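You operate a simulated robot arm through the tools that you are given. There is no shell and no other tool. Be economical: measure what you need, move in short steps, check, and stop when the job is done.

You run a simulated two-armed robot. Do the job below in one go: nothing can be reset, and whatever is moved stays where it is left.

## Task
Count off two pans from zero with the photo-eye.
Fine: zero the counter, set the batch dial, switch the eye to count; the belt stops by itself; hands off it while it runs.

It is judged by the outcome, as a careful person would: the job done as asked, and still so three seconds after it is handed in. It fails if anything else is knocked over, pushed out of place, dropped, spilled or broken.

## Robot
Two 7-joint arms with fingered hands on one trunk, on a base that drives. Base frame: it is fixed to the floor where the robot stands at the start and does not move with it; the origin is under the middle of the robot, x ahead of it, y to its left, z up. Lengths are in m, angles in rad, forces in N, time in s.
The left shoulder is at the start at [0.094, 0.182, 1.071], the right one opposite. With the tool pointing down near the work surface each hand reaches from about 0.46 to 0.86 m from the robot's upright axis, wherever it stands, measured 20 degrees to its own side. Places, roughly: batch dial [0.6, 0.1, 0.8]; belt one [4, -1.8, 0.8]; direction switch [0.8, -0.1, 0.8]; eye switch [0.5, 0.1, 0.8]; photo-eye [0.9, 0, 0.8]; reset button [0.7, 0, 0.8]; speed dial [0.9, -0.2, 0.8]; stop arm [0.7, 0.1, 1.1]. Payload 3.8 kg a hand.
Tool frame (each hand has its own): the origin (TCP) lies between the finger pads and is the grasp point; the fingertips stand 0.03 m ahead of it; z points along the fingers, y is the line along which they close. The gripper opens to 0.104 m. The gripper's body begins 0.035 m behind the TCP. The gripper is a hand of 4 fingers: y runs from the thumb to the fingers, the wrist lies at [-0.017, -0.104, -0.178] in the tool frame, and closing takes about 1.5 s.
Orientation is that of the tool frame in the base frame, as [roll, pitch, yaw] about the fixed x, y, z axes, in that order (R = Rz(yaw) Ry(pitch) Rx(roll)). With the fingers straight down and the wrist toward the robot, the tool's x, y and z point along [0, 1, 0], [1, 0, 0] and [0, 0, -1] of the base frame.

## Interface
- The arms move only by the tool servo_tool. It takes "left_motion", "right_motion" or both (then of equal length, played together; a hand with none holds still); each is a list of rows, each an object (a shift or turn left out is 0, a gripper value left out holds the last) with "slide": the shift along the tool's x, y, z in units of 25 mm (1.0 is 25 mm), a list of three; "rotation": the turn, a rotation vector about the tool's x, y, z in units of 8 degrees (1.0 is 8 degrees), a list of three; "hand": the closure, from 0 (fully open) to 1 (shut). In form: [{"slide": [x, y, z], "rotation": [rx, ry, rz], "hand": hand}, ...]. A call has 1 to 12 rows; each row shifts and turns the commanded pose from where the row before left it, along the tool's axes as they then stand. A call with a number of a shift or a turn outside -1 to 1 is refused whole. Each row takes 0.2 s and may step no farther than 0.05 m and 0.15 rad from the row before; otherwise, or with a gripper value out of range, the whole call is refused. A pose out of reach is approached as far as the arm can. The call stops where the force on the tool passes 40 N (or 10 N more than at its start, if that is more) or the arm is blocked; 0.2 s more then pass. Each finger travels about 0.072 m/s and halts on what it meets, pressing with about 25 N; the grip force reading is that of the motor and also rises with nothing between the fingers. The clock runs only during rows and for 0.2 s after the last one: add rows that do not move to give the fingers time. It gives the time, the measured TCP pose, the force on the tool (base axes), the opening and the grip force at its end, in the units of the frame above (readings bear some noise), with the torque about the TCP (base axes, N m) and any sound that the robot's microphone picked up.
- Cameras (640 x 400 px; columns grow to the right, rows downward): "scene" is now at [0.1968, 0.0177, 1.2625]; the picture's right is [0.20, -0.98, 0.00], its down [-0.47, -0.10, -0.88] and it looks along [0.86, 0.18, -0.48] (base axes); focal length 214 px, centre (320, 200). "left" rides on the left gripper at [-0.066, -0.09, -0.126] in its tool frame; the picture's right is [-0.78, -0.30, 0.56], its down [0.57, -0.70, 0.42] and it looks along [0.26, 0.65, 0.71] (tool axes); focal length 275 px, centre (320, 200). "right" rides on the right gripper at [0.066, -0.09, -0.126] in its tool frame; the picture's right is [-0.78, 0.30, -0.56], its down [-0.57, -0.70, 0.42] and it looks along [-0.26, 0.65, 0.71] (tool axes); focal length 275 px, centre (320, 200). There is no depth. A picture from a camera that has moved, and an enlarged one, comes with that camera's place and axes in the base frame and with its lens.
- camera(camera): a new picture of that camera. The clock stands still meanwhile.
- lift_body(by): slides the trunk up (or, below 0, down) by that many m; the arms and the scene camera ride with it, the base frame stays. It gives what a move gives, with no picture.
- steer(legs): drives the robot by 1 to 6 legs, each [ahead, left, turn to the left] in m, m and rad, along the robot's own axes; the way and the turn of a leg run together, so that a leg with both is an arc; at most 1.5 m and 3.142 rad a leg. The arms and the cameras ride along, it lands a little off, and it stops where it bumps. It gives what a move gives.
- grasp_type(shape, hand): the hand has 4 fingers and takes this shape, open, in about a second: jaw (thumb against the fingers, like two jaws); tri (thumb and two fingers); tip (a fingertip pinch); poke (one finger out to press); point (the index stretched); flat (the hand flat); cup (the hand cupped); fist (a fist). The gripper value then closes the fingers along that shape, each until it touches; the sizes above hold for jaw. It gives what a move gives, with no picture.
- head_to(pan, tilt): turns the head with the scene camera to pan (to the left, within 1.501 rad either way) and tilt (down, from -0.506 to 1.204), counted from straight ahead of the robot. It gives what a move gives.
- enlarge(camera, box): a new picture of the part [left, top, right, bottom] of that camera's present view, enlarged. The clock stands still meanwhile.
- close_job(): hands the job in; it is judged then, once.

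Go step by step. Nothing tells you exact positions but the pictures and the camera data: compare them with the known pose of the tool, close in by small moves and look again before you grip or let go. The budget is 120 turns and 88 pictures, counting those below and the enlarged ones. Unless the task says otherwise, let go and move clear before handing in.

The tools are called after "Call:" as name(argument=value, ...) on one line, values as JSON. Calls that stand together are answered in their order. servo_tool: Moves the arms, as the interface text tells. Its arguments: {"type":"object","properties":{"left_motion":{"type":"array","items":{"type":"object","properties":{"slide":{"type":"array","items":{"type":"number"}},"rotation":{"type":"array","items":{"type":"number"}},"hand":{"type":"number"}}}},"right_motion":{"type":"array","items":{"type":"object","properties":{"slide":{"type":"array","items":{"type":"number"}},"rotation":{"type":"array","items":{"type":"number"}},"hand":{"type":"number"}}}}},"required":[]} The other tools are called the same way: lift_body (by) slides the trunk up or down; grasp_type (shape, hand) gives the hand a shape; steer (legs) drives the base; head_to (pan, tilt) turns the head that bears the scene camera; camera (camera) takes a picture; enlarge (camera, box) takes an enlarged picture of a part of a camera's view; close_job () hands the job in.

At the start:

```text
t: 0.0
left_tool_pos: [0.5099, 0.3392, 1.1178]
left_ee_rot: [-3.141, 0.001, 1.572]
left_force: [1.0, -0.6, -0.1]
left_wrist_torque: [0.0, -0.02, -0.01]
left_width: 0.1037
left_finger_force: 0.1
left_shape: jaw
right_tool_pos: [0.5705, -0.2366, 1.1683]
right_ee_rot: [3.141, -0.001, 1.571]
right_force: [-1.4, 0.6, -0.4]
right_wrist_torque: [-0.03, -0.01, 0.02]
right_width: 0.1035
right_finger_force: 0.0
right_shape: jaw
trunk travel left (down, up): [-0.225, 0.531]
robot x, y, heading: [-0.0008, -0.0015, 0.004]
head pan, tilt: [0.204, 0.496]
```

scene: 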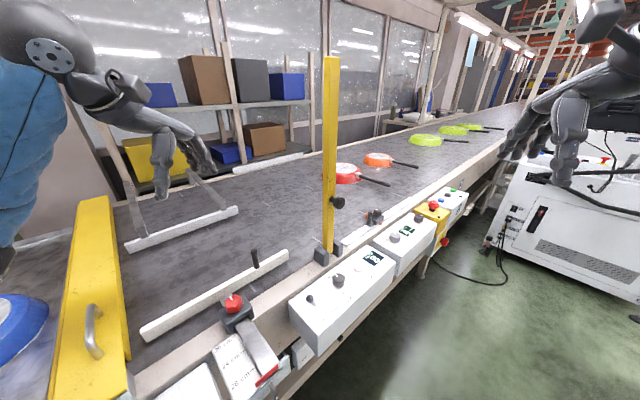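
right: 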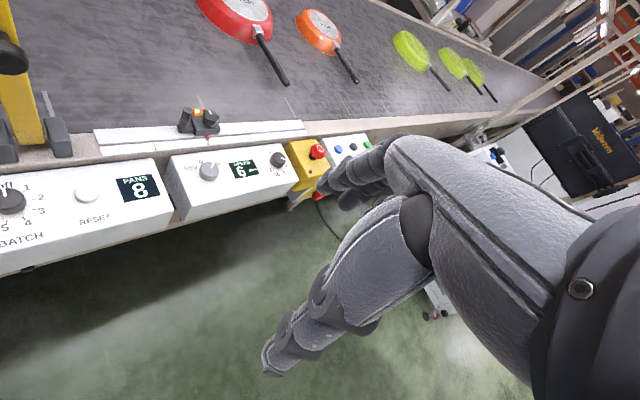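
left: 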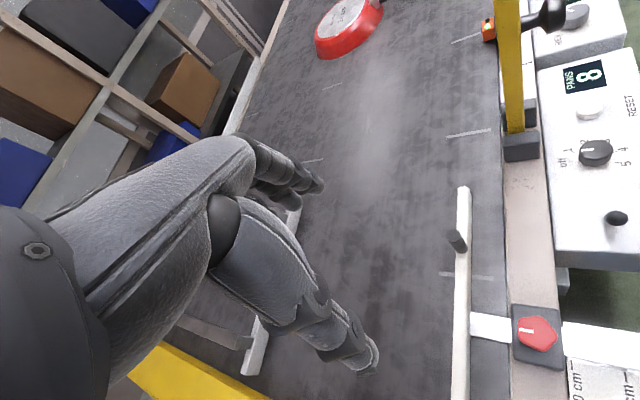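

The counter panel (PANS 8, reset button, batch dial, eye switch) is on the near side of the belt. I'll look at it closely first.

Call:
enlarge(camera="scene", box=[280, 180, 480, 340])

Call:
enlarge(camera="left", box=[480, 40, 640, 280])

Call:
enlarge(camera="right", box=[0, 90, 400, 290])

```text
2.50 times, centred on (380, 260) of scene
camera zoom: at [0.1968, 0.0177, 1.2625], right [0.2, -0.98, 0.0], down [-0.47, -0.1, -0.88], along [0.86, 0.18, -0.48], focal length 536 px, centre (170, 50)
```

zoom: 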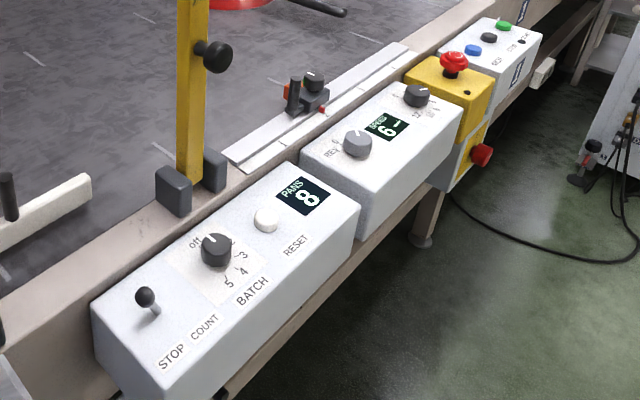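

```text
1.67 times, centred on (560, 160) of left
camera zoom: at [0.4202, 0.2727, 1.2421], right [-0.3, -0.78, -0.56], down [-0.7, 0.57, -0.42], along [0.65, 0.26, -0.71], focal length 459 px, centre (-80, 267)
```

zoom: 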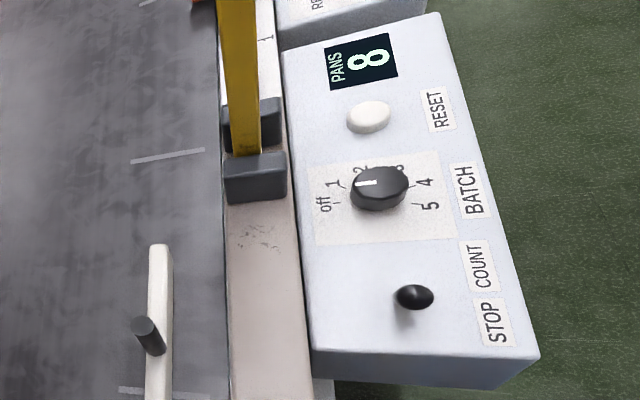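

```text
1.60 times, centred on (200, 190) of right
camera zoom: at [0.4806, -0.1714, 1.2951], right [0.3, -0.78, 0.56], down [-0.7, -0.57, -0.42], along [0.65, -0.26, -0.71], focal length 440 px, centre (512, 216)
```

zoom: 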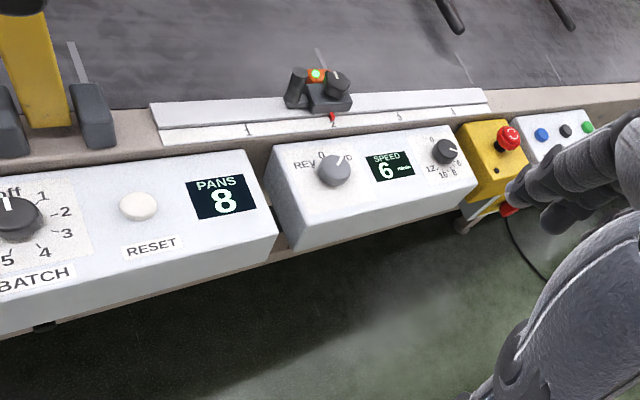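

The dial is on "off", the counter shows 8, and the eye switch is probably on STOP. By triangulation the toggle is at about [0.508, 0.105, 0.828], the dial at [0.588, 0.049, 0.813] and the reset button at [0.649, 0.002, 0.803]. I'll shape the left hand to poke and check whether the belt is moving.

Call:
grasp_type(shape="poke", hand="left")

Call:
head_to(pan=0.0, tilt=0.65)

Call:
camera(camera="scene")

Call:
camera(camera="left")

Call:
enlarge(camera="right", box=[0, 0, 400, 250])

```text
t: 0.9
left_tool_pos: [0.5106, 0.3384, 1.1174]
left_ee_rot: [-3.142, -0.002, 1.57]
left_force: [-0.4, -0.2, -0.3]
left_wrist_torque: [0.02, 0.01, 0.01]
left_width: 0.0
left_finger_force: 0.1
left_shape: poke
right_tool_pos: [0.5705, -0.2372, 1.1679]
right_ee_rot: [3.141, 0.0, 1.57]
right_force: [1.0, 0.4, 0.1]
right_wrist_torque: [0.0, 0.01, -0.02]
right_width: 0.1039
right_finger_force: 0.0
right_shape: jaw
trunk travel left (down, up): [-0.225, 0.531]
robot x, y, heading: [-0.0005, -0.0033, -0.001]
head pan, tilt: [0.204, 0.496]
```

```text
t: 1.6
left_tool_pos: [0.5111, 0.3373, 1.1177]
left_ee_rot: [-3.14, 0.0, 1.572]
left_force: [0.5, 0.3, -0.3]
left_wrist_torque: [-0.02, 0.04, 0.01]
left_width: 0.0002
left_finger_force: 0.1
left_shape: poke
right_tool_pos: [0.5716, -0.2373, 1.1678]
right_ee_rot: [3.141, 0.002, 1.569]
right_force: [-0.4, -0.2, 0.5]
right_wrist_torque: [-0.01, -0.01, 0.02]
right_width: 0.1035
right_finger_force: 0.1
right_shape: jaw
trunk travel left (down, up): [-0.225, 0.531]
robot x, y, heading: [0.0001, 0.0025, 0.004]
head pan, tilt: [0.0, 0.649]
```

```text
81 pictures are left
camera scene: at [0.1944, -0.0007, 1.2488], right [0.0, -1.0, 0.0], down [-0.6, 0.0, -0.8], along [0.8, 0.0, -0.6], focal length 214 px, centre (320, 200)
```

scene: 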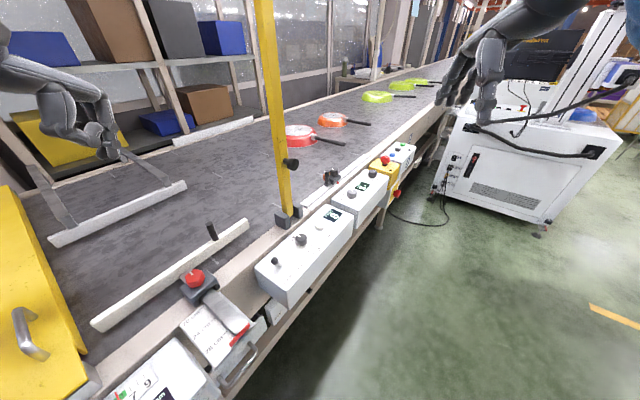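

```text
80 pictures are left
camera left: at [0.4202, 0.2727, 1.2421], right [-0.3, -0.78, -0.56], down [-0.7, 0.57, -0.42], along [0.65, 0.26, -0.71], focal length 275 px, centre (320, 200)
```

left: 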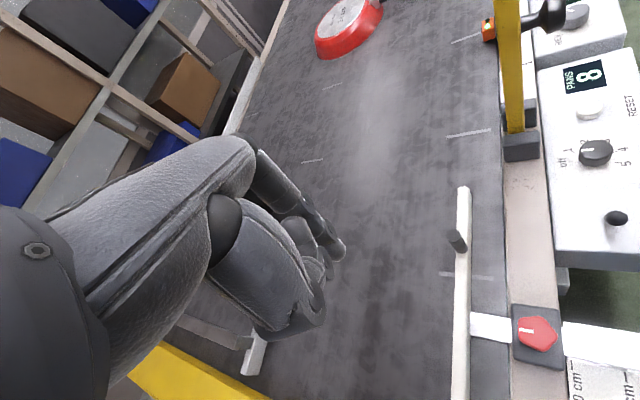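

```text
1.60 times, centred on (200, 125) of right
camera zoom: at [0.4806, -0.1713, 1.2951], right [0.3, -0.78, 0.56], down [-0.7, -0.57, -0.42], along [0.65, -0.26, -0.71], focal length 440 px, centre (512, 320)
```

zoom: 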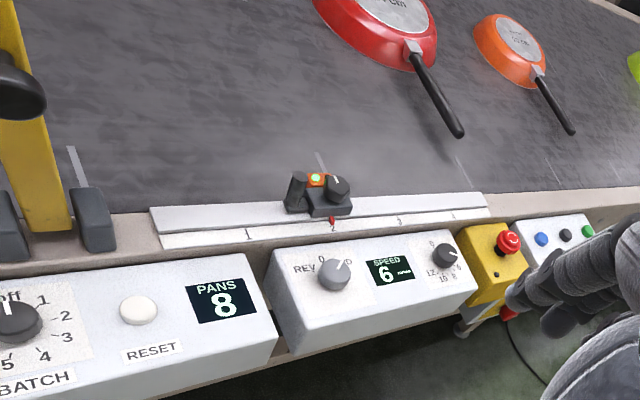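

The belt is standing still and the direction selector points away from REV. The right hand, with its wrist on the operator's side, stays clear of the stop-arm post, so I'll use it. I'll make it poke, turn it, and bring it above the reset button.

Call:
grasp_type(shape="poke", hand="right")

Call:
servo_tool(right_motion=[{"rotation": [0, 0, -1]}, {"rotation": [0, 0, -1]}, {"rotation": [0, 0, -1]}, {"rotation": [0, 0, -1]}, {"rotation": [0, 0, -1]}, {"rotation": [0, 0, -1]}])

Call:
servo_tool(right_motion=[{"slide": [0.37, 0.83, 0.9]}, {"slide": [0.37, 0.83, 0.9]}, {"slide": [0.37, 0.83, 0.9]}, {"slide": [0.37, 0.83, 0.9]}, {"slide": [0.37, 0.83, 0.9]}, {"slide": [0.37, 0.83, 0.9]}, {"slide": [0.37, 0.83, 0.9]}, {"slide": [0.37, 0.83, 0.9]}, {"slide": [0.37, 0.83, 0.9]}, {"slide": [0.37, 0.83, 0.9]}, {"slide": [0.37, 0.83, 0.9]}, {}])

Call:
camera(camera="scene")

Call:
camera(camera="right")

Call:
camera(camera="left")

```text
t: 2.5
left_tool_pos: [0.5101, 0.3373, 1.1165]
left_ee_rot: [3.141, -0.001, 1.571]
left_force: [0.3, -0.4, -0.1]
left_wrist_torque: [0.03, 0.01, -0.01]
left_width: 0.0
left_finger_force: 0.0
left_shape: poke
right_tool_pos: [0.5703, -0.2366, 1.1683]
right_ee_rot: [-3.141, 0.001, 1.569]
right_force: [0.1, -0.6, 0.5]
right_wrist_torque: [0.01, 0.05, 0.01]
right_width: 0.0
right_finger_force: 0.1
right_shape: poke
trunk travel left (down, up): [-0.225, 0.531]
robot x, y, heading: [0.0022, -0.0017, -0.003]
head pan, tilt: [0.0, 0.649]
```

```text
t: 3.9
left_tool_pos: [0.5115, 0.3384, 1.1188]
left_ee_rot: [3.141, -0.001, 1.571]
left_force: [-0.2, 0.1, 0.5]
left_wrist_torque: [0.01, -0.01, 0.0]
left_width: 0.0
left_finger_force: 0.1
left_shape: poke
right_tool_pos: [0.5705, -0.236, 1.1677]
right_ee_rot: [-3.141, 0.0, 2.412]
right_force: [-0.2, 0.3, 0.3]
right_wrist_torque: [0.0, 0.02, 0.01]
right_width: 0.0002
right_finger_force: 0.1
right_shape: poke
trunk travel left (down, up): [-0.225, 0.531]
robot x, y, heading: [0.001, 0.0022, -0.001]
head pan, tilt: [0.0, 0.649]
```

```text
t: 6.5
left_tool_pos: [0.5113, 0.3391, 1.1181]
left_ee_rot: [3.142, 0.0, 1.571]
left_force: [-0.8, -0.6, -0.3]
left_wrist_torque: [-0.02, 0.01, -0.01]
left_width: 0.0001
left_finger_force: 0.1
left_shape: poke
right_tool_pos: [0.6491, 0.0013, 0.9216]
right_ee_rot: [-3.141, 0.001, 2.407]
right_force: [0.3, -0.1, 0.4]
right_wrist_torque: [-0.05, 0.01, -0.02]
right_width: 0.0
right_finger_force: 0.2
right_shape: poke
trunk travel left (down, up): [-0.225, 0.531]
robot x, y, heading: [-0.0004, -0.0007, -0.002]
head pan, tilt: [0.0, 0.649]
```

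```text
78 pictures are left
camera scene: at [0.1943, -0.0009, 1.2488], right [0.0, -1.0, 0.0], down [-0.6, 0.0, -0.8], along [0.8, 0.0, -0.6], focal length 214 px, centre (320, 200)
```

scene: 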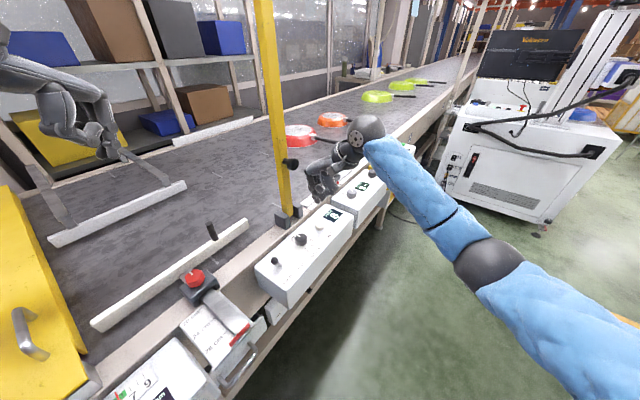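

```text
77 pictures are left
camera right: at [0.539, -0.022, 1.0469], right [0.78, -0.3, 0.56], down [-0.04, -0.9, -0.42], along [0.63, 0.3, -0.71], focal length 275 px, centre (320, 200)
```

right: 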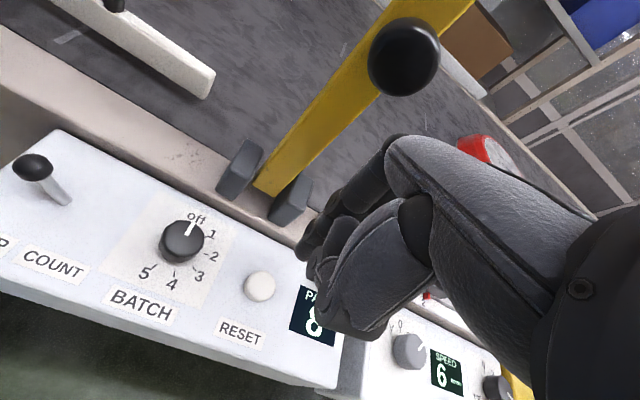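

```text
76 pictures are left
camera left: at [0.4201, 0.2725, 1.2422], right [-0.3, -0.78, -0.56], down [-0.7, 0.57, -0.42], along [0.65, 0.27, -0.71], focal length 275 px, centre (320, 200)
```

left: 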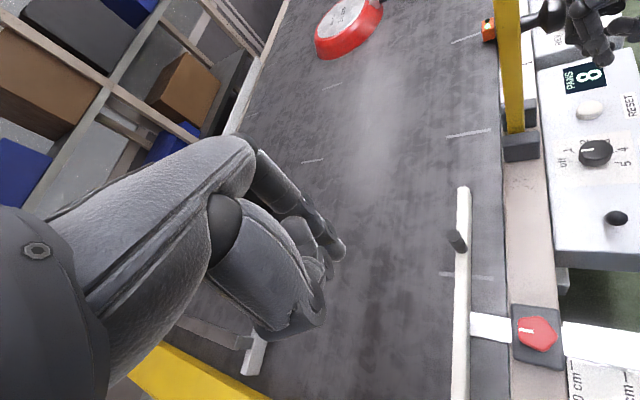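

The fingertip is about 9 cm above the reset button. The toggle leans to STOP and the dial is on off. I'll shift slightly, go down to just above the button and check.

Call:
servo_tool(right_motion=[{"slide": [-0.3, -0.1, 0.75]}, {"slide": [0, 0, 0.75]}, {"slide": [0, 0, 0.75]}, {"slide": [0, 0, 0.75]}, {}])

Call:
enlarge(camera="left", box=[520, 20, 640, 140])

Call:
enlarge(camera="right", box=[160, 150, 400, 310])

Call:
enlarge(camera="scene", box=[240, 120, 400, 280])

```text
t: 7.7
left_tool_pos: [0.5101, 0.3385, 1.118]
left_ee_rot: [3.14, 0.0, 1.572]
left_force: [0.3, -1.0, 0.8]
left_wrist_torque: [0.01, 0.03, 0.02]
left_width: 0.0
left_finger_force: 0.2
left_shape: poke
right_tool_pos: [0.6529, -0.0063, 0.8451]
right_ee_rot: [-3.141, 0.001, 2.409]
right_force: [0.8, 0.2, -0.3]
right_wrist_torque: [-0.01, -0.03, -0.01]
right_width: 0.0
right_finger_force: 0.0
right_shape: poke
trunk travel left (down, up): [-0.225, 0.531]
robot x, y, heading: [0.0009, -0.0024, -0.007]
head pan, tilt: [0.0, 0.649]
```

```text
3.33 times, centred on (580, 80) of left
camera zoom: at [0.4202, 0.2727, 1.2421], right [-0.3, -0.78, -0.56], down [-0.7, 0.57, -0.42], along [0.65, 0.26, -0.71], focal length 918 px, centre (-547, 600)
```

zoom: 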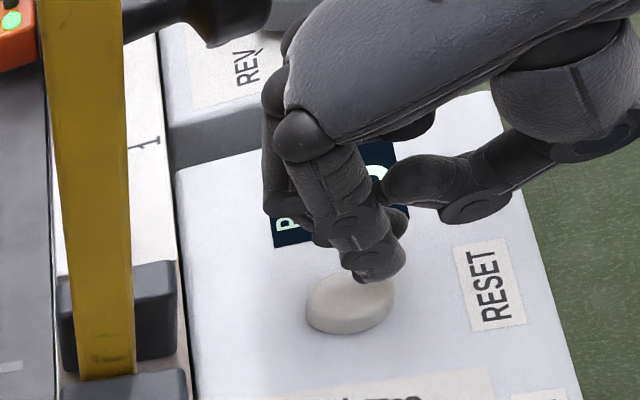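

```text
2.50 times, centred on (280, 230) of right
camera zoom: at [0.5431, -0.0289, 0.9718], right [0.77, -0.3, 0.56], down [-0.04, -0.9, -0.42], along [0.63, 0.3, -0.71], focal length 688 px, centre (420, 125)
```

zoom: 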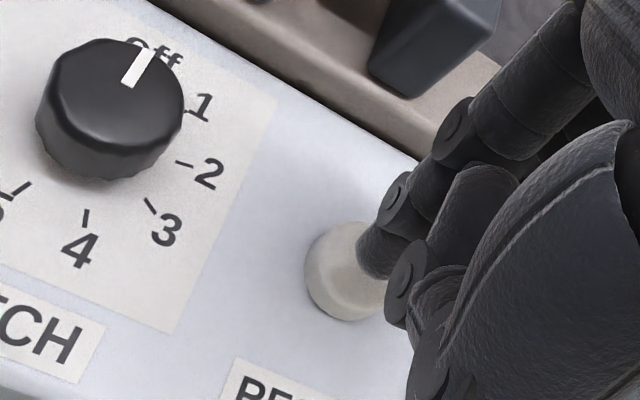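

```text
2.50 times, centred on (320, 200) of scene
camera zoom: at [0.1943, -0.0007, 1.2488], right [0.0, -1.0, 0.0], down [-0.6, 0.0, -0.8], along [0.8, 0.0, -0.6], focal length 536 px, centre (320, 200)
```

zoom: 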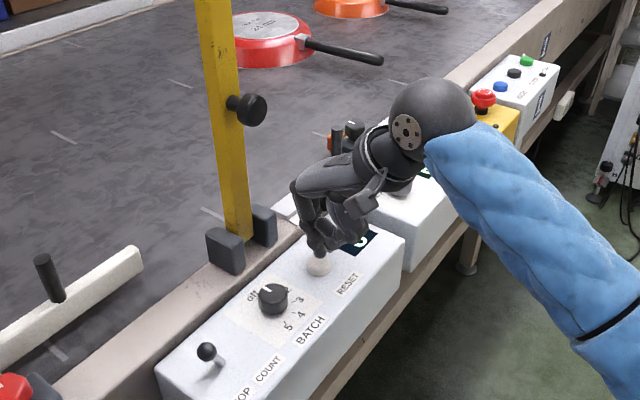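

The fingertip is just above the button, so I'll press down in small steps.

Call:
servo_tool(right_motion=[{"slide": [0, 0, 0.3]}, {"slide": [0, 0, 0.2]}, {"slide": [0, 0, 0.15]}, {"slide": [0, 0, 0.15]}, {}])

Call:
enlarge(camera="left", box=[520, 20, 640, 140])

```text
t: 8.9
left_tool_pos: [0.5107, 0.3381, 1.1178]
left_ee_rot: [3.142, -0.001, 1.57]
left_force: [0.1, 0.1, 0.0]
left_wrist_torque: [-0.01, 0.01, 0.01]
left_width: 0.0001
left_finger_force: 0.1
left_shape: poke
right_tool_pos: [0.6519, -0.0052, 0.8258]
right_ee_rot: [3.141, 0.001, 2.409]
right_force: [0.5, -0.6, 3.3]
right_wrist_torque: [-0.1, -0.04, 0.0]
right_width: 0.0
right_finger_force: 0.0
right_shape: poke
trunk travel left (down, up): [-0.225, 0.531]
robot x, y, heading: [0.0013, -0.0014, -0.006]
head pan, tilt: [0.0, 0.649]
heard: click
```

```text
3.33 times, centred on (580, 80) of left
camera zoom: at [0.42, 0.2726, 1.2422], right [-0.3, -0.78, -0.56], down [-0.7, 0.57, -0.42], along [0.65, 0.26, -0.71], focal length 918 px, centre (-547, 600)
```

zoom: 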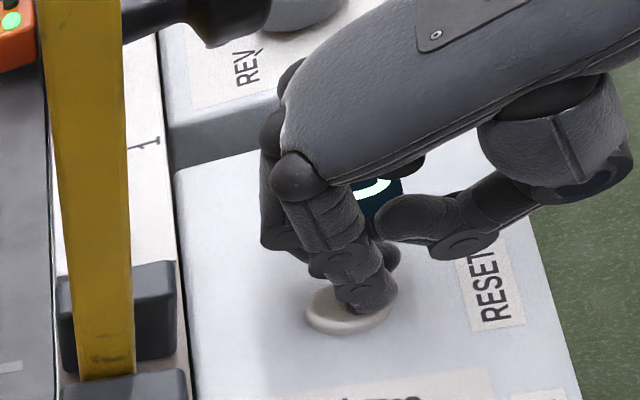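

It clicked, so I'll raise the hand and read the counter.

Call:
servo_tool(right_motion=[{"slide": [0, 0, -0.8]}, {"slide": [0, -0.5, -1]}, {"slide": [0, -1, -1]}, {"slide": [0, -1, -1]}, {"slide": [0, -1, 0]}])

Call:
grasp_type(shape="tip", hand="right")

Call:
camera(camera="right")

Call:
enlarge(camera="scene", box=[240, 120, 400, 280])

```text
t: 10.1
left_tool_pos: [0.5114, 0.3381, 1.1164]
left_ee_rot: [-3.141, 0.001, 1.571]
left_force: [-0.7, 0.0, -0.2]
left_wrist_torque: [0.01, 0.02, 0.02]
left_width: 0.0
left_finger_force: 0.1
left_shape: poke
right_tool_pos: [0.5932, -0.0707, 0.921]
right_ee_rot: [-3.141, 0.001, 2.41]
right_force: [-0.5, 0.1, 1.3]
right_wrist_torque: [0.01, -0.03, 0.0]
right_width: 0.0
right_finger_force: 0.0
right_shape: poke
trunk travel left (down, up): [-0.225, 0.531]
robot x, y, heading: [-0.0026, -0.0026, -0.004]
head pan, tilt: [0.0, 0.649]
```

```text
t: 11.0
left_tool_pos: [0.5118, 0.3388, 1.1172]
left_ee_rot: [-3.141, 0.0, 1.571]
left_force: [-1.1, -0.6, -0.8]
left_wrist_torque: [0.0, 0.01, -0.02]
left_width: 0.0001
left_finger_force: 0.1
left_shape: poke
right_tool_pos: [0.5935, -0.0691, 0.9213]
right_ee_rot: [-3.141, -0.001, 2.409]
right_force: [0.6, 0.0, 0.6]
right_wrist_torque: [0.02, 0.03, 0.01]
right_width: 0.1036
right_finger_force: 0.1
right_shape: tip
trunk travel left (down, up): [-0.225, 0.531]
robot x, y, heading: [0.0036, 0.0005, -0.008]
head pan, tilt: [0.0, 0.649]
```

```text
71 pictures are left
camera right: at [0.4845, -0.0935, 1.0477], right [0.78, -0.3, 0.56], down [-0.04, -0.9, -0.42], along [0.63, 0.3, -0.71], focal length 275 px, centre (320, 200)
```

right: 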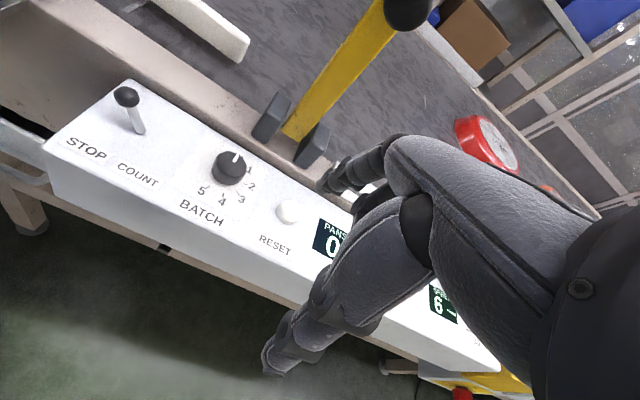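

```text
2.50 times, centred on (320, 200) of scene
camera zoom: at [0.1944, -0.0007, 1.2487], right [0.0, -1.0, 0.0], down [-0.6, 0.0, -0.8], along [0.8, 0.0, -0.6], focal length 536 px, centre (320, 200)
```

zoom: 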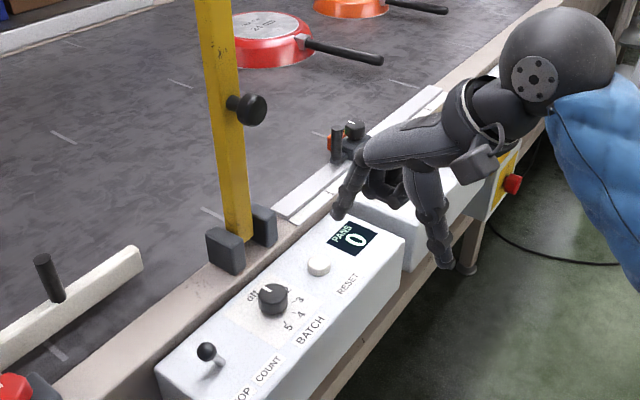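

The counter reads 0. Next I'll turn the hand so its closing line runs about along y and bring it half-closed over the batch dial.

Call:
servo_tool(right_motion=[{"rotation": [0, 0, -1], "hand": 0.35}, {"rotation": [0, 0, -1]}, {"rotation": [0, 0, -1]}, {"rotation": [0, 0, -1]}, {"rotation": [0, 0, -1]}, {"slide": [0, 0.95, 0]}, {"slide": [0, 0.95, 0]}, {"slide": [0, 0.95, 0]}, {"slide": [0, 0.95, 0]}, {"slide": [0.16, 0.92, 0]}, {}])

Call:
camera(camera="right")

Call:
enlarge(camera="scene", box=[240, 140, 380, 280])

Call:
enlarge(camera="left", box=[480, 40, 640, 240])

```text
t: 13.4
left_tool_pos: [0.5104, 0.3379, 1.1175]
left_ee_rot: [-3.141, 0.0, 1.57]
left_force: [-0.3, 0.1, -1.0]
left_wrist_torque: [0.02, 0.02, -0.03]
left_width: 0.0
left_finger_force: 0.1
left_shape: poke
right_tool_pos: [0.5943, 0.048, 0.9213]
right_ee_rot: [3.141, 0.0, 3.105]
right_force: [0.7, 0.6, 0.0]
right_wrist_torque: [-0.01, -0.04, 0.0]
right_width: 0.0678
right_finger_force: 0.0
right_shape: tip
trunk travel left (down, up): [-0.225, 0.531]
robot x, y, heading: [0.0016, -0.0002, 0.001]
head pan, tilt: [0.0, 0.649]
```

```text
69 pictures are left
camera right: at [0.5252, -0.0404, 1.0469], right [0.79, 0.27, 0.56], down [0.55, -0.72, -0.42], along [0.29, 0.64, -0.71], focal length 275 px, centre (320, 200)
```

right: 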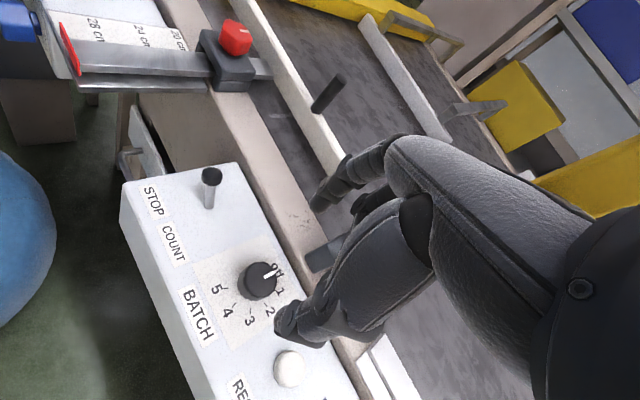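

```text
2.86 times, centred on (310, 210) of scene
camera zoom: at [0.1944, -0.0008, 1.2487], right [0.0, -1.0, 0.0], down [-0.6, 0.0, -0.8], along [0.8, 0.0, -0.6], focal length 613 px, centre (349, 171)
```

zoom: 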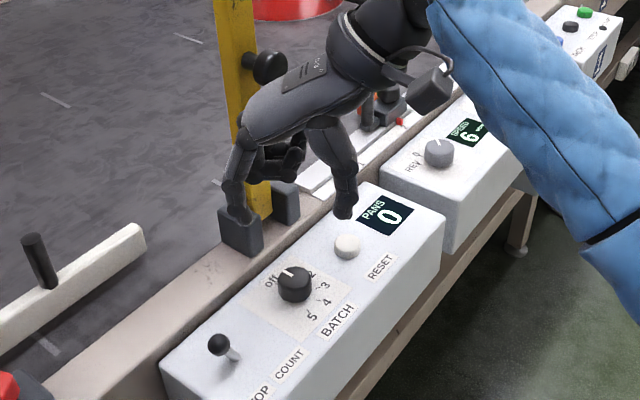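

```text
2.00 times, centred on (560, 140) of left
camera zoom: at [0.4203, 0.2726, 1.2421], right [-0.3, -0.78, -0.56], down [-0.7, 0.57, -0.42], along [0.65, 0.27, -0.71], focal length 551 px, centre (-160, 320)
```

zoom: 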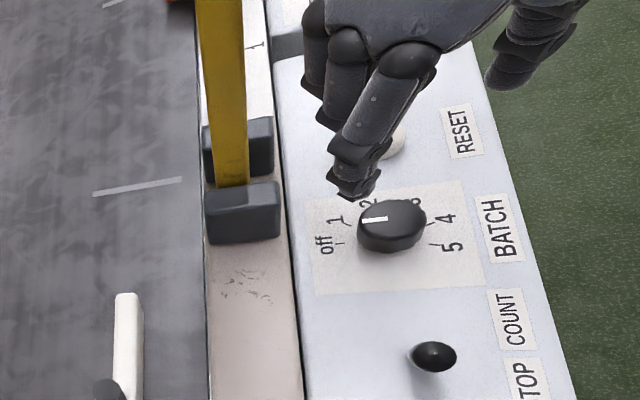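

The pinch is centred over the dial, with the tips about 2 cm ahead of the TCP. I'll descend around it and look.

Call:
servo_tool(right_motion=[{"slide": [0, 0, 0.85]}, {"slide": [0, 0, 0.85]}, {"slide": [0, 0, 0.85]}, {"slide": [0, 0, 0.7]}, {}])

Call:
enlarge(camera="right", box=[200, 150, 400, 350])

Call:
enlarge(camera="scene", box=[260, 180, 360, 280])

Call:
enlarge(camera="left", box=[520, 80, 640, 220])

```text
t: 14.6
left_tool_pos: [0.5101, 0.3386, 1.1176]
left_ee_rot: [-3.14, 0.001, 1.57]
left_force: [-1.0, 0.2, 0.0]
left_wrist_torque: [0.01, 0.01, -0.03]
left_width: 0.0001
left_finger_force: 0.1
left_shape: poke
right_tool_pos: [0.5936, 0.0476, 0.8396]
right_ee_rot: [3.141, -0.001, 3.107]
right_force: [0.7, -0.4, -0.1]
right_wrist_torque: [0.02, 0.04, 0.0]
right_width: 0.0679
right_finger_force: 0.1
right_shape: tip
trunk travel left (down, up): [-0.225, 0.531]
robot x, y, heading: [-0.0001, 0.0002, -0.003]
head pan, tilt: [0.0, 0.649]
```

```text
2.00 times, centred on (300, 250) of right
camera zoom: at [0.5249, -0.041, 0.9655], right [0.79, 0.27, 0.56], down [0.55, -0.72, -0.42], along [0.29, 0.64, -0.71], focal length 551 px, centre (360, 100)
```

zoom: 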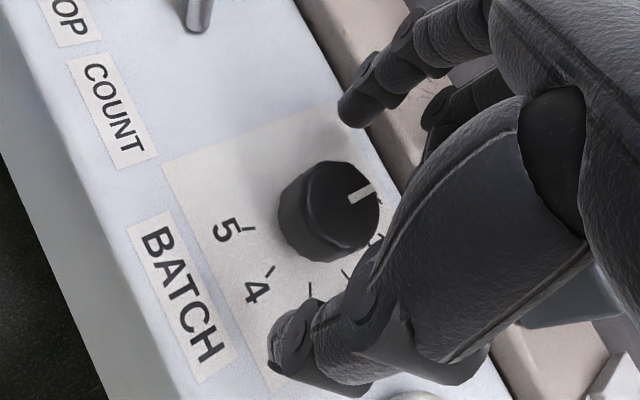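

```text
4.00 times, centred on (310, 230) of scene
camera zoom: at [0.1943, -0.0007, 1.2488], right [0.0, -1.0, 0.0], down [-0.6, 0.0, -0.8], along [0.8, 0.0, -0.6], focal length 858 px, centre (360, 80)
```

zoom: 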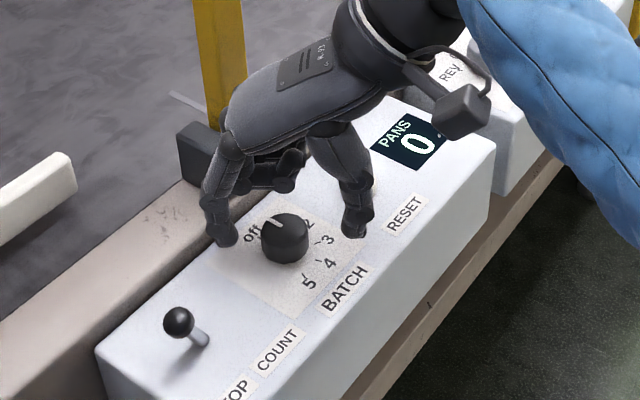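

```text
2.86 times, centred on (580, 150) of left
camera zoom: at [0.4202, 0.2727, 1.2421], right [-0.3, -0.78, -0.56], down [-0.7, 0.57, -0.42], along [0.65, 0.26, -0.71], focal length 786 px, centre (-423, 343)
```

zoom: 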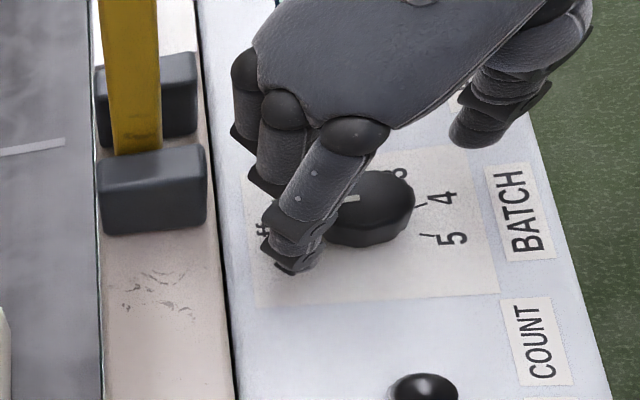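

Thumb and index straddle the dial. I'll lower another 10 mm and close on it.

Call:
servo_tool(right_motion=[{"slide": [0, 0, 0.4]}, {"hand": 0.6}, {"hand": 0.7}, {"hand": 0.8}, {"hand": 0.8}, {}])

Call:
enlarge(camera="right", box=[200, 150, 400, 350])

Call:
enlarge(camera="scene", box=[260, 180, 360, 280])

```text
t: 16.0
left_tool_pos: [0.5097, 0.3386, 1.1179]
left_ee_rot: [-3.141, -0.001, 1.571]
left_force: [0.4, -0.1, 0.3]
left_wrist_torque: [-0.02, 0.03, 0.0]
left_width: 0.0
left_finger_force: 0.1
left_shape: poke
right_tool_pos: [0.5933, 0.0479, 0.8292]
right_ee_rot: [-3.14, -0.002, 3.109]
right_force: [-4.8, 2.1, -0.6]
right_wrist_torque: [0.09, 0.13, -0.04]
right_width: 0.0238
right_finger_force: 24.7
right_shape: tip
trunk travel left (down, up): [-0.225, 0.531]
robot x, y, heading: [0.0006, 0.0003, 0.002]
head pan, tilt: [0.0, 0.649]
```

```text
2.00 times, centred on (300, 250) of right
camera zoom: at [0.524, -0.0399, 0.9558], right [0.79, 0.27, 0.56], down [0.55, -0.72, -0.42], along [0.29, 0.64, -0.71], focal length 551 px, centre (360, 100)
```

zoom: 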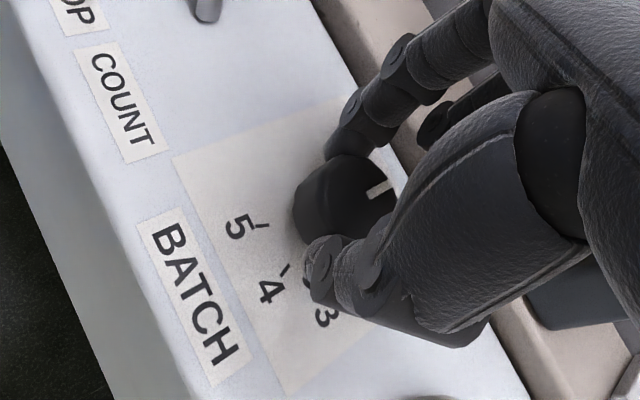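

```text
4.00 times, centred on (310, 230) of scene
camera zoom: at [0.1939, -0.0004, 1.2488], right [0.0, -1.0, 0.0], down [-0.6, 0.0, -0.8], along [0.8, 0.0, -0.6], focal length 858 px, centre (360, 80)
```

zoom: 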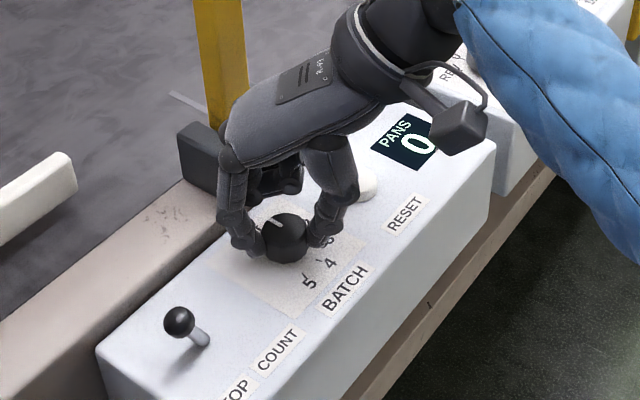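

The grip is slightly off-centre toward -x. I'll open a little, shift +x by 6 mm and re-grip.

Call:
servo_tool(right_motion=[{"hand": 0.45}, {}, {"slide": [-0.24, 0, 0]}, {"hand": 0.6}, {"hand": 0.7}, {"hand": 0.8}, {}, {}])

Call:
enlarge(camera="right", box=[200, 150, 400, 350])

```text
t: 17.8
left_tool_pos: [0.511, 0.3388, 1.1172]
left_ee_rot: [-3.14, 0.001, 1.571]
left_force: [-0.5, 0.3, -1.1]
left_wrist_torque: [-0.06, 0.02, -0.01]
left_width: 0.0002
left_finger_force: 0.1
left_shape: poke
right_tool_pos: [0.5998, 0.0481, 0.829]
right_ee_rot: [3.141, 0.0, 3.107]
right_force: [-2.0, 3.7, -0.9]
right_wrist_torque: [0.16, 0.04, -0.12]
right_width: 0.024
right_finger_force: 25.6
right_shape: tip
trunk travel left (down, up): [-0.225, 0.531]
robot x, y, heading: [-0.0013, 0.0015, 0.003]
head pan, tilt: [0.0, 0.649]
```

```text
2.00 times, centred on (300, 250) of right
camera zoom: at [0.5304, -0.04, 0.9557], right [0.79, 0.27, 0.56], down [0.55, -0.72, -0.42], along [0.29, 0.64, -0.71], focal length 551 px, centre (360, 100)
```

zoom: 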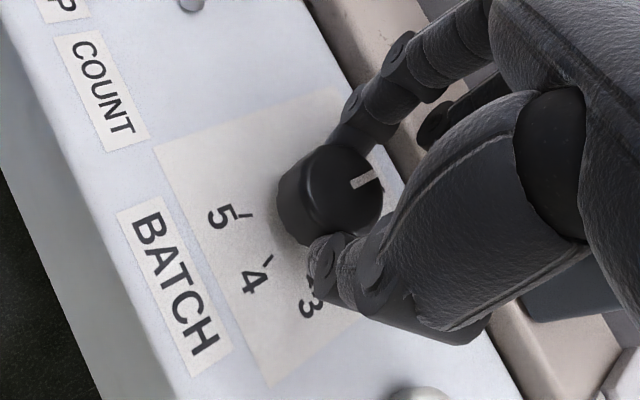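

Now it is well centred. I'll try turning clockwise by 24°, pivoting about the grip point.

Call:
servo_tool(right_motion=[{"rotation": [0, 0, 1], "slide": [0, -0.04, 0]}, {"rotation": [0, 0, 1], "slide": [0, -0.04, 0]}, {"rotation": [0, 0, 1], "slide": [0, -0.04, 0]}, {}])

Call:
enlarge(camera="right", box=[200, 150, 400, 350])

Call:
enlarge(camera="left", box=[520, 80, 640, 220])

```text
t: 18.8
left_tool_pos: [0.5102, 0.3397, 1.1176]
left_ee_rot: [-3.141, 0.0, 1.57]
left_force: [-0.8, -0.4, -0.4]
left_wrist_torque: [-0.03, 0.01, 0.02]
left_width: 0.0001
left_finger_force: 0.0
left_shape: poke
right_tool_pos: [0.598, 0.046, 0.8294]
right_ee_rot: [-3.141, -0.002, 2.689]
right_force: [-5.7, 7.2, -4.2]
right_wrist_torque: [0.24, 0.11, 0.0]
right_width: 0.0235
right_finger_force: 24.9
right_shape: tip
trunk travel left (down, up): [-0.225, 0.531]
robot x, y, heading: [0.0028, 0.0013, 0.0]
head pan, tilt: [0.0, 0.649]
```

```text
2.00 times, centred on (300, 250) of right
camera zoom: at [0.4997, -0.0069, 0.956], right [0.83, -0.07, 0.56], down [0.21, -0.88, -0.42], along [0.52, 0.47, -0.71], focal length 551 px, centre (360, 100)
```

zoom: 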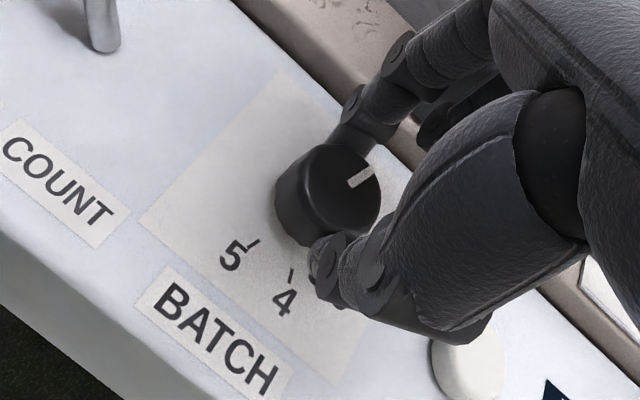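

```text
2.86 times, centred on (580, 150) of left
camera zoom: at [0.4199, 0.2735, 1.242], right [-0.3, -0.78, -0.56], down [-0.7, 0.57, -0.42], along [0.65, 0.26, -0.71], focal length 786 px, centre (-423, 343)
```

zoom: 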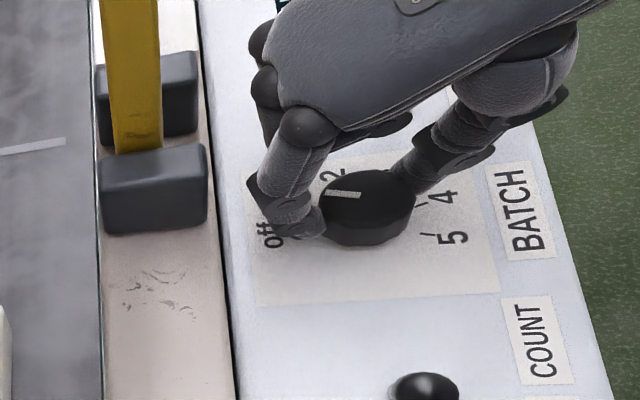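

The dial turns with the hand. I'll go on clockwise, relieving the small side force.

Call:
servo_tool(right_motion=[{"rotation": [0, 0, 1], "slide": [0.08, 0.03, 0]}, {"rotation": [0, 0, 1], "slide": [0, 0, 0]}, {"rotation": [0, 0, 1], "slide": [0, -0.02, 0]}, {"rotation": [0, 0, 1], "slide": [0, -0.02, 0]}, {}])

Call:
enlarge(camera="left", box=[520, 80, 640, 220])

Call:
enlarge(camera="right", box=[200, 150, 400, 350])

```text
t: 20.0
left_tool_pos: [0.5108, 0.3391, 1.1167]
left_ee_rot: [-3.14, 0.001, 1.573]
left_force: [0.7, 0.6, 0.0]
left_wrist_torque: [-0.01, 0.01, 0.0]
left_width: 0.0002
left_finger_force: 0.0
left_shape: poke
right_tool_pos: [0.5962, 0.0448, 0.8286]
right_ee_rot: [-3.139, 0.001, 2.128]
right_force: [-8.2, 0.8, -4.2]
right_wrist_torque: [0.03, 0.16, 0.05]
right_width: 0.0227
right_finger_force: 24.9
right_shape: tip
trunk travel left (down, up): [-0.225, 0.531]
robot x, y, heading: [-0.0004, 0.0012, -0.002]
head pan, tilt: [0.0, 0.649]
```

```text
2.86 times, centred on (580, 150) of left
camera zoom: at [0.4199, 0.2729, 1.2421], right [-0.3, -0.78, -0.56], down [-0.7, 0.57, -0.42], along [0.65, 0.26, -0.71], focal length 786 px, centre (-423, 343)
```

zoom: 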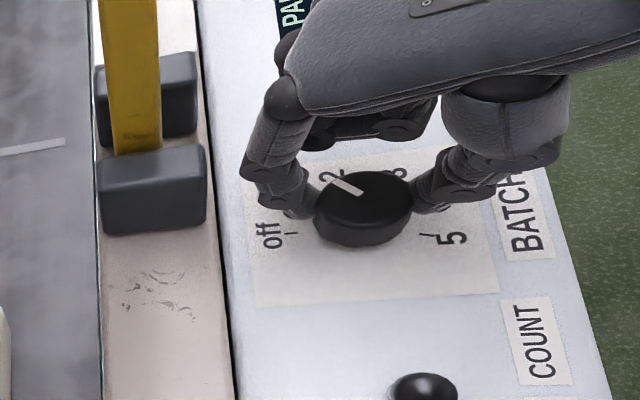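

```text
2.00 times, centred on (300, 250) of right
camera zoom: at [0.4853, 0.0533, 0.9562], right [0.66, -0.5, 0.56], down [-0.29, -0.86, -0.42], along [0.69, 0.12, -0.71], focal length 551 px, centre (360, 100)
```

zoom: 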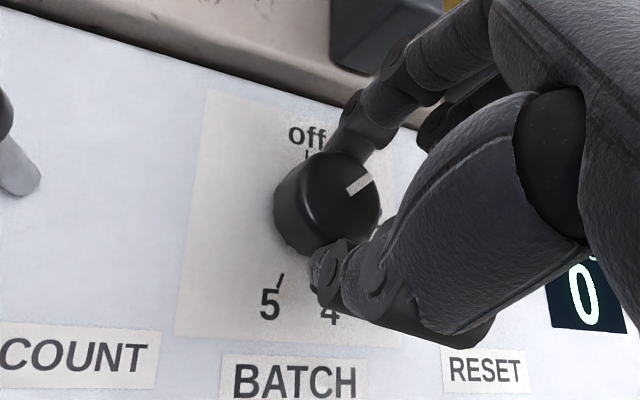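

The pointer is now between 1 and 2, so about 24° more is needed.

Call:
servo_tool(right_motion=[{"rotation": [0, 0, 1], "slide": [0.06, -0.1, 0]}, {"rotation": [0, 0, 1], "slide": [0, -0.03, 0]}, {"rotation": [0, 0, 1], "slide": [0, -0.03, 0]}, {}])

Call:
enlarge(camera="right", box=[200, 150, 400, 350])

Call:
enlarge(camera="left", box=[520, 80, 640, 220])

```text
t: 21.0
left_tool_pos: [0.5114, 0.338, 1.1168]
left_ee_rot: [-3.138, -0.001, 1.57]
left_force: [-0.8, 0.2, 0.6]
left_wrist_torque: [-0.01, -0.04, -0.02]
left_width: 0.0003
left_finger_force: 0.0
left_shape: poke
right_tool_pos: [0.5936, 0.0451, 0.8303]
right_ee_rot: [3.141, 0.001, 1.709]
right_force: [4.0, 4.3, -4.0]
right_wrist_torque: [0.1, -0.08, -0.04]
right_width: 0.0227
right_finger_force: 24.8
right_shape: tip
trunk travel left (down, up): [-0.225, 0.531]
robot x, y, heading: [-0.0008, -0.002, -0.006]
head pan, tilt: [0.0, 0.649]
```

```text
2.00 times, centred on (300, 250) of right
camera zoom: at [0.4948, 0.0972, 0.956], right [0.4, -0.73, 0.56], down [-0.62, -0.66, -0.42], along [0.68, -0.17, -0.71], focal length 551 px, centre (360, 100)
```

zoom: 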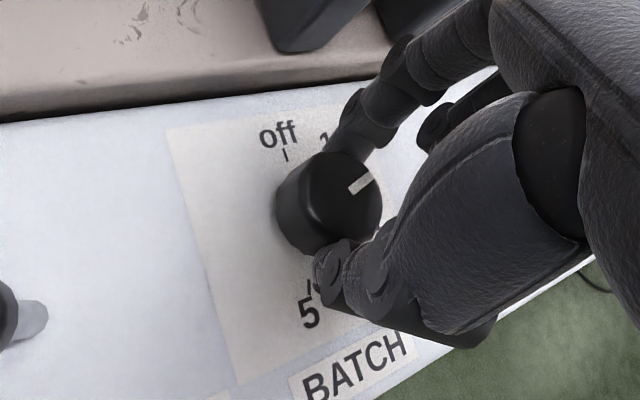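

```text
2.86 times, centred on (580, 150) of left
camera zoom: at [0.421, 0.2732, 1.2417], right [-0.3, -0.78, -0.56], down [-0.7, 0.57, -0.42], along [0.65, 0.26, -0.71], focal length 786 px, centre (-423, 343)
```

zoom: 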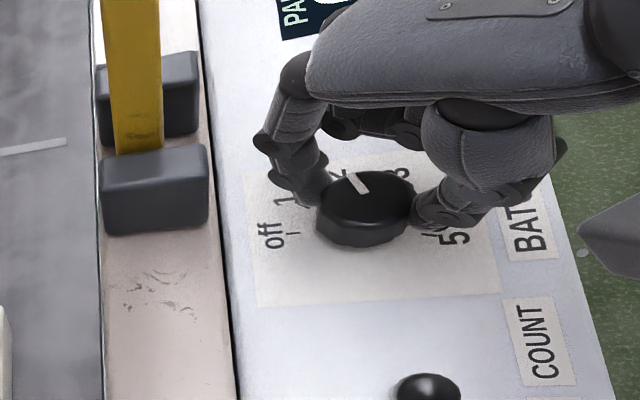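

The hand has turned 80°. I'll release, lift clear and check the pointer.

Call:
servo_tool(right_motion=[{"hand": 0.3}, {}, {}, {"slide": [0, 0, -1]}, {"slide": [0, -0.3, -1]}, {"slide": [0, -1, -1]}, {"slide": [0, -1, -1]}, {"slide": [-1, -1, 0]}, {"slide": [-1, -1, 0]}, {"slide": [-1, 0, 0]}])

Call:
enlarge(camera="left", box=[520, 60, 640, 240])

Call:
camera(camera="right")

Call:
enlarge(camera="scene", box=[250, 180, 370, 280])

```text
t: 23.4
left_tool_pos: [0.5099, 0.3392, 1.1169]
left_ee_rot: [-3.141, -0.001, 1.572]
left_force: [-0.4, 0.5, 0.1]
left_wrist_torque: [0.03, -0.02, -0.01]
left_width: 0.0
left_finger_force: 0.0
left_shape: poke
right_tool_pos: [0.5347, -0.0602, 0.921]
right_ee_rot: [3.081, 0.044, 1.677]
right_force: [-0.2, -0.3, -1.3]
right_wrist_torque: [0.0, 0.0, -0.02]
right_width: 0.0729
right_finger_force: 0.1
right_shape: tip
right hand out of reach, approached as far as the arm can: row 8, 9
trunk travel left (down, up): [-0.225, 0.531]
robot x, y, heading: [0.0014, -0.0017, 0.0]
head pan, tilt: [0.0, 0.649]
stopped in row 10 (right hand): the arm was blocked; the commanded pose is now the measured one
```

```text
2.22 times, centred on (580, 150) of left
camera zoom: at [0.4202, 0.2727, 1.242], right [-0.3, -0.78, -0.56], down [-0.7, 0.57, -0.42], along [0.65, 0.27, -0.71], focal length 612 px, centre (-258, 311)
```

zoom: 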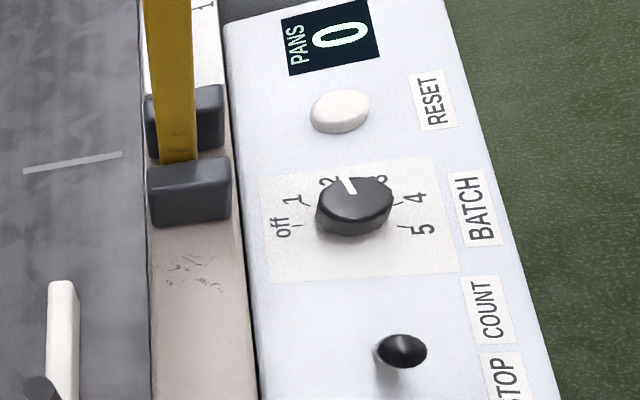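

```text
53 pictures are left
camera right: at [0.4287, -0.0004, 1.0386], right [0.34, -0.72, 0.61], down [-0.61, -0.66, -0.44], along [0.72, -0.22, -0.66], focal length 275 px, centre (320, 200)
```

right: 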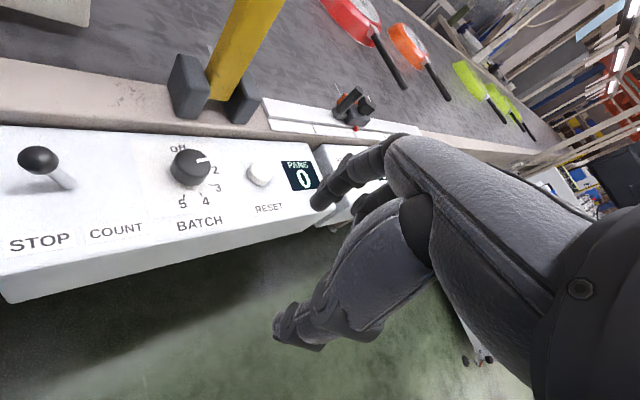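

```text
4.00 times, centred on (310, 230) of scene
camera zoom: at [0.1944, -0.0007, 1.2487], right [0.0, -1.0, 0.0], down [-0.6, 0.0, -0.8], along [0.8, 0.0, -0.6], focal length 858 px, centre (360, 80)
```

zoom: 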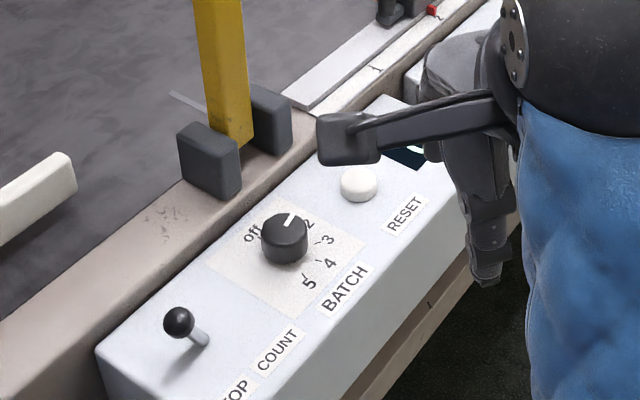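

The pointer seems to be at 2. I'll zoom in to confirm.

Call:
enlarge(camera="right", box=[130, 120, 250, 220])

Call:
enlarge(camera="left", box=[560, 120, 630, 180])

```text
4.00 times, centred on (190, 170) of right
camera zoom: at [0.4287, -0.0004, 1.0386], right [0.34, -0.72, 0.61], down [-0.61, -0.66, -0.44], along [0.72, -0.22, -0.66], focal length 1101 px, centre (840, 320)
```

zoom: 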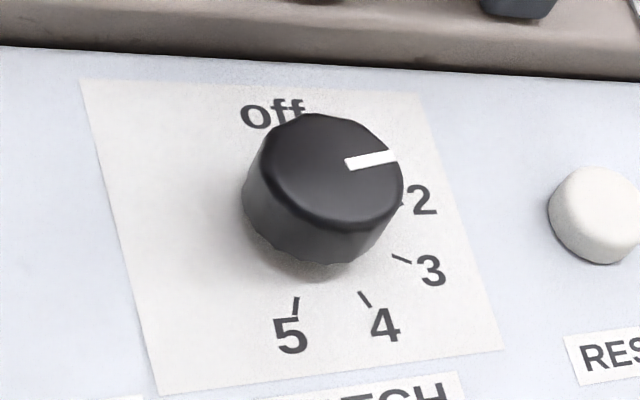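

```text
6.67 times, centred on (595, 150) of left
camera zoom: at [0.4202, 0.2727, 1.242], right [-0.3, -0.78, -0.56], down [-0.7, 0.57, -0.42], along [0.65, 0.27, -0.71], focal length 1835 px, centre (-1513, 533)
```

zoom: 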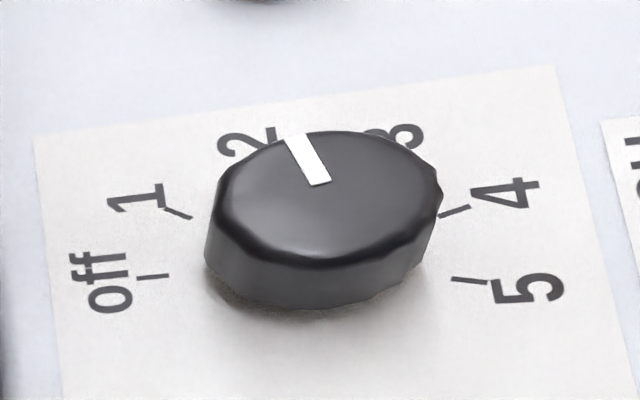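

The dial is on 2 and the counter reads 0. Next is the toggle, which I'll push toward COUNT with the left index. First I'll retract the right hand and turn the left.

Call:
servo_tool(right_motion=[{"slide": [0, 0.6, -1]}, {"slide": [-0.5, 0.6, -1]}, {"slide": [-1, 0.6, -1]}, {"slide": [-1, 0, -1]}, {"slide": [-1, 0, -1]}, {"slide": [-1, 0, -1]}, {"slide": [-1, 0, -1]}], left_motion=[{"rotation": [0, 0, 1]}, {"rotation": [0, 0, 1]}, {"rotation": [0, 0, 1]}, {"rotation": [0, 0, 1]}, {"rotation": [0, 0, 1]}, {"rotation": [0, 0, 1]}, {"rotation": [0, 0, 1]}])

```text
t: 25.0
left_tool_pos: [0.51, 0.338, 1.116]
left_ee_rot: [-3.141, 0.001, 0.59]
left_force: [0.4, 0.0, -0.2]
left_wrist_torque: [0.0, 0.0, 0.02]
left_width: 0.0001
left_finger_force: 0.1
left_shape: poke
right_tool_pos: [0.6371, -0.1809, 1.0689]
right_ee_rot: [3.081, 0.037, 1.682]
right_force: [0.6, 0.7, -0.2]
right_wrist_torque: [0.01, 0.01, -0.03]
right_width: 0.0725
right_finger_force: 0.0
right_shape: tip
right hand out of reach, approached as far as the arm can: row 1, 2, 3, 4, 5, 6, 7
trunk travel left (down, up): [-0.225, 0.531]
robot x, y, heading: [-0.0006, 0.0009, 0.001]
head pan, tilt: [0.0, 0.649]
```

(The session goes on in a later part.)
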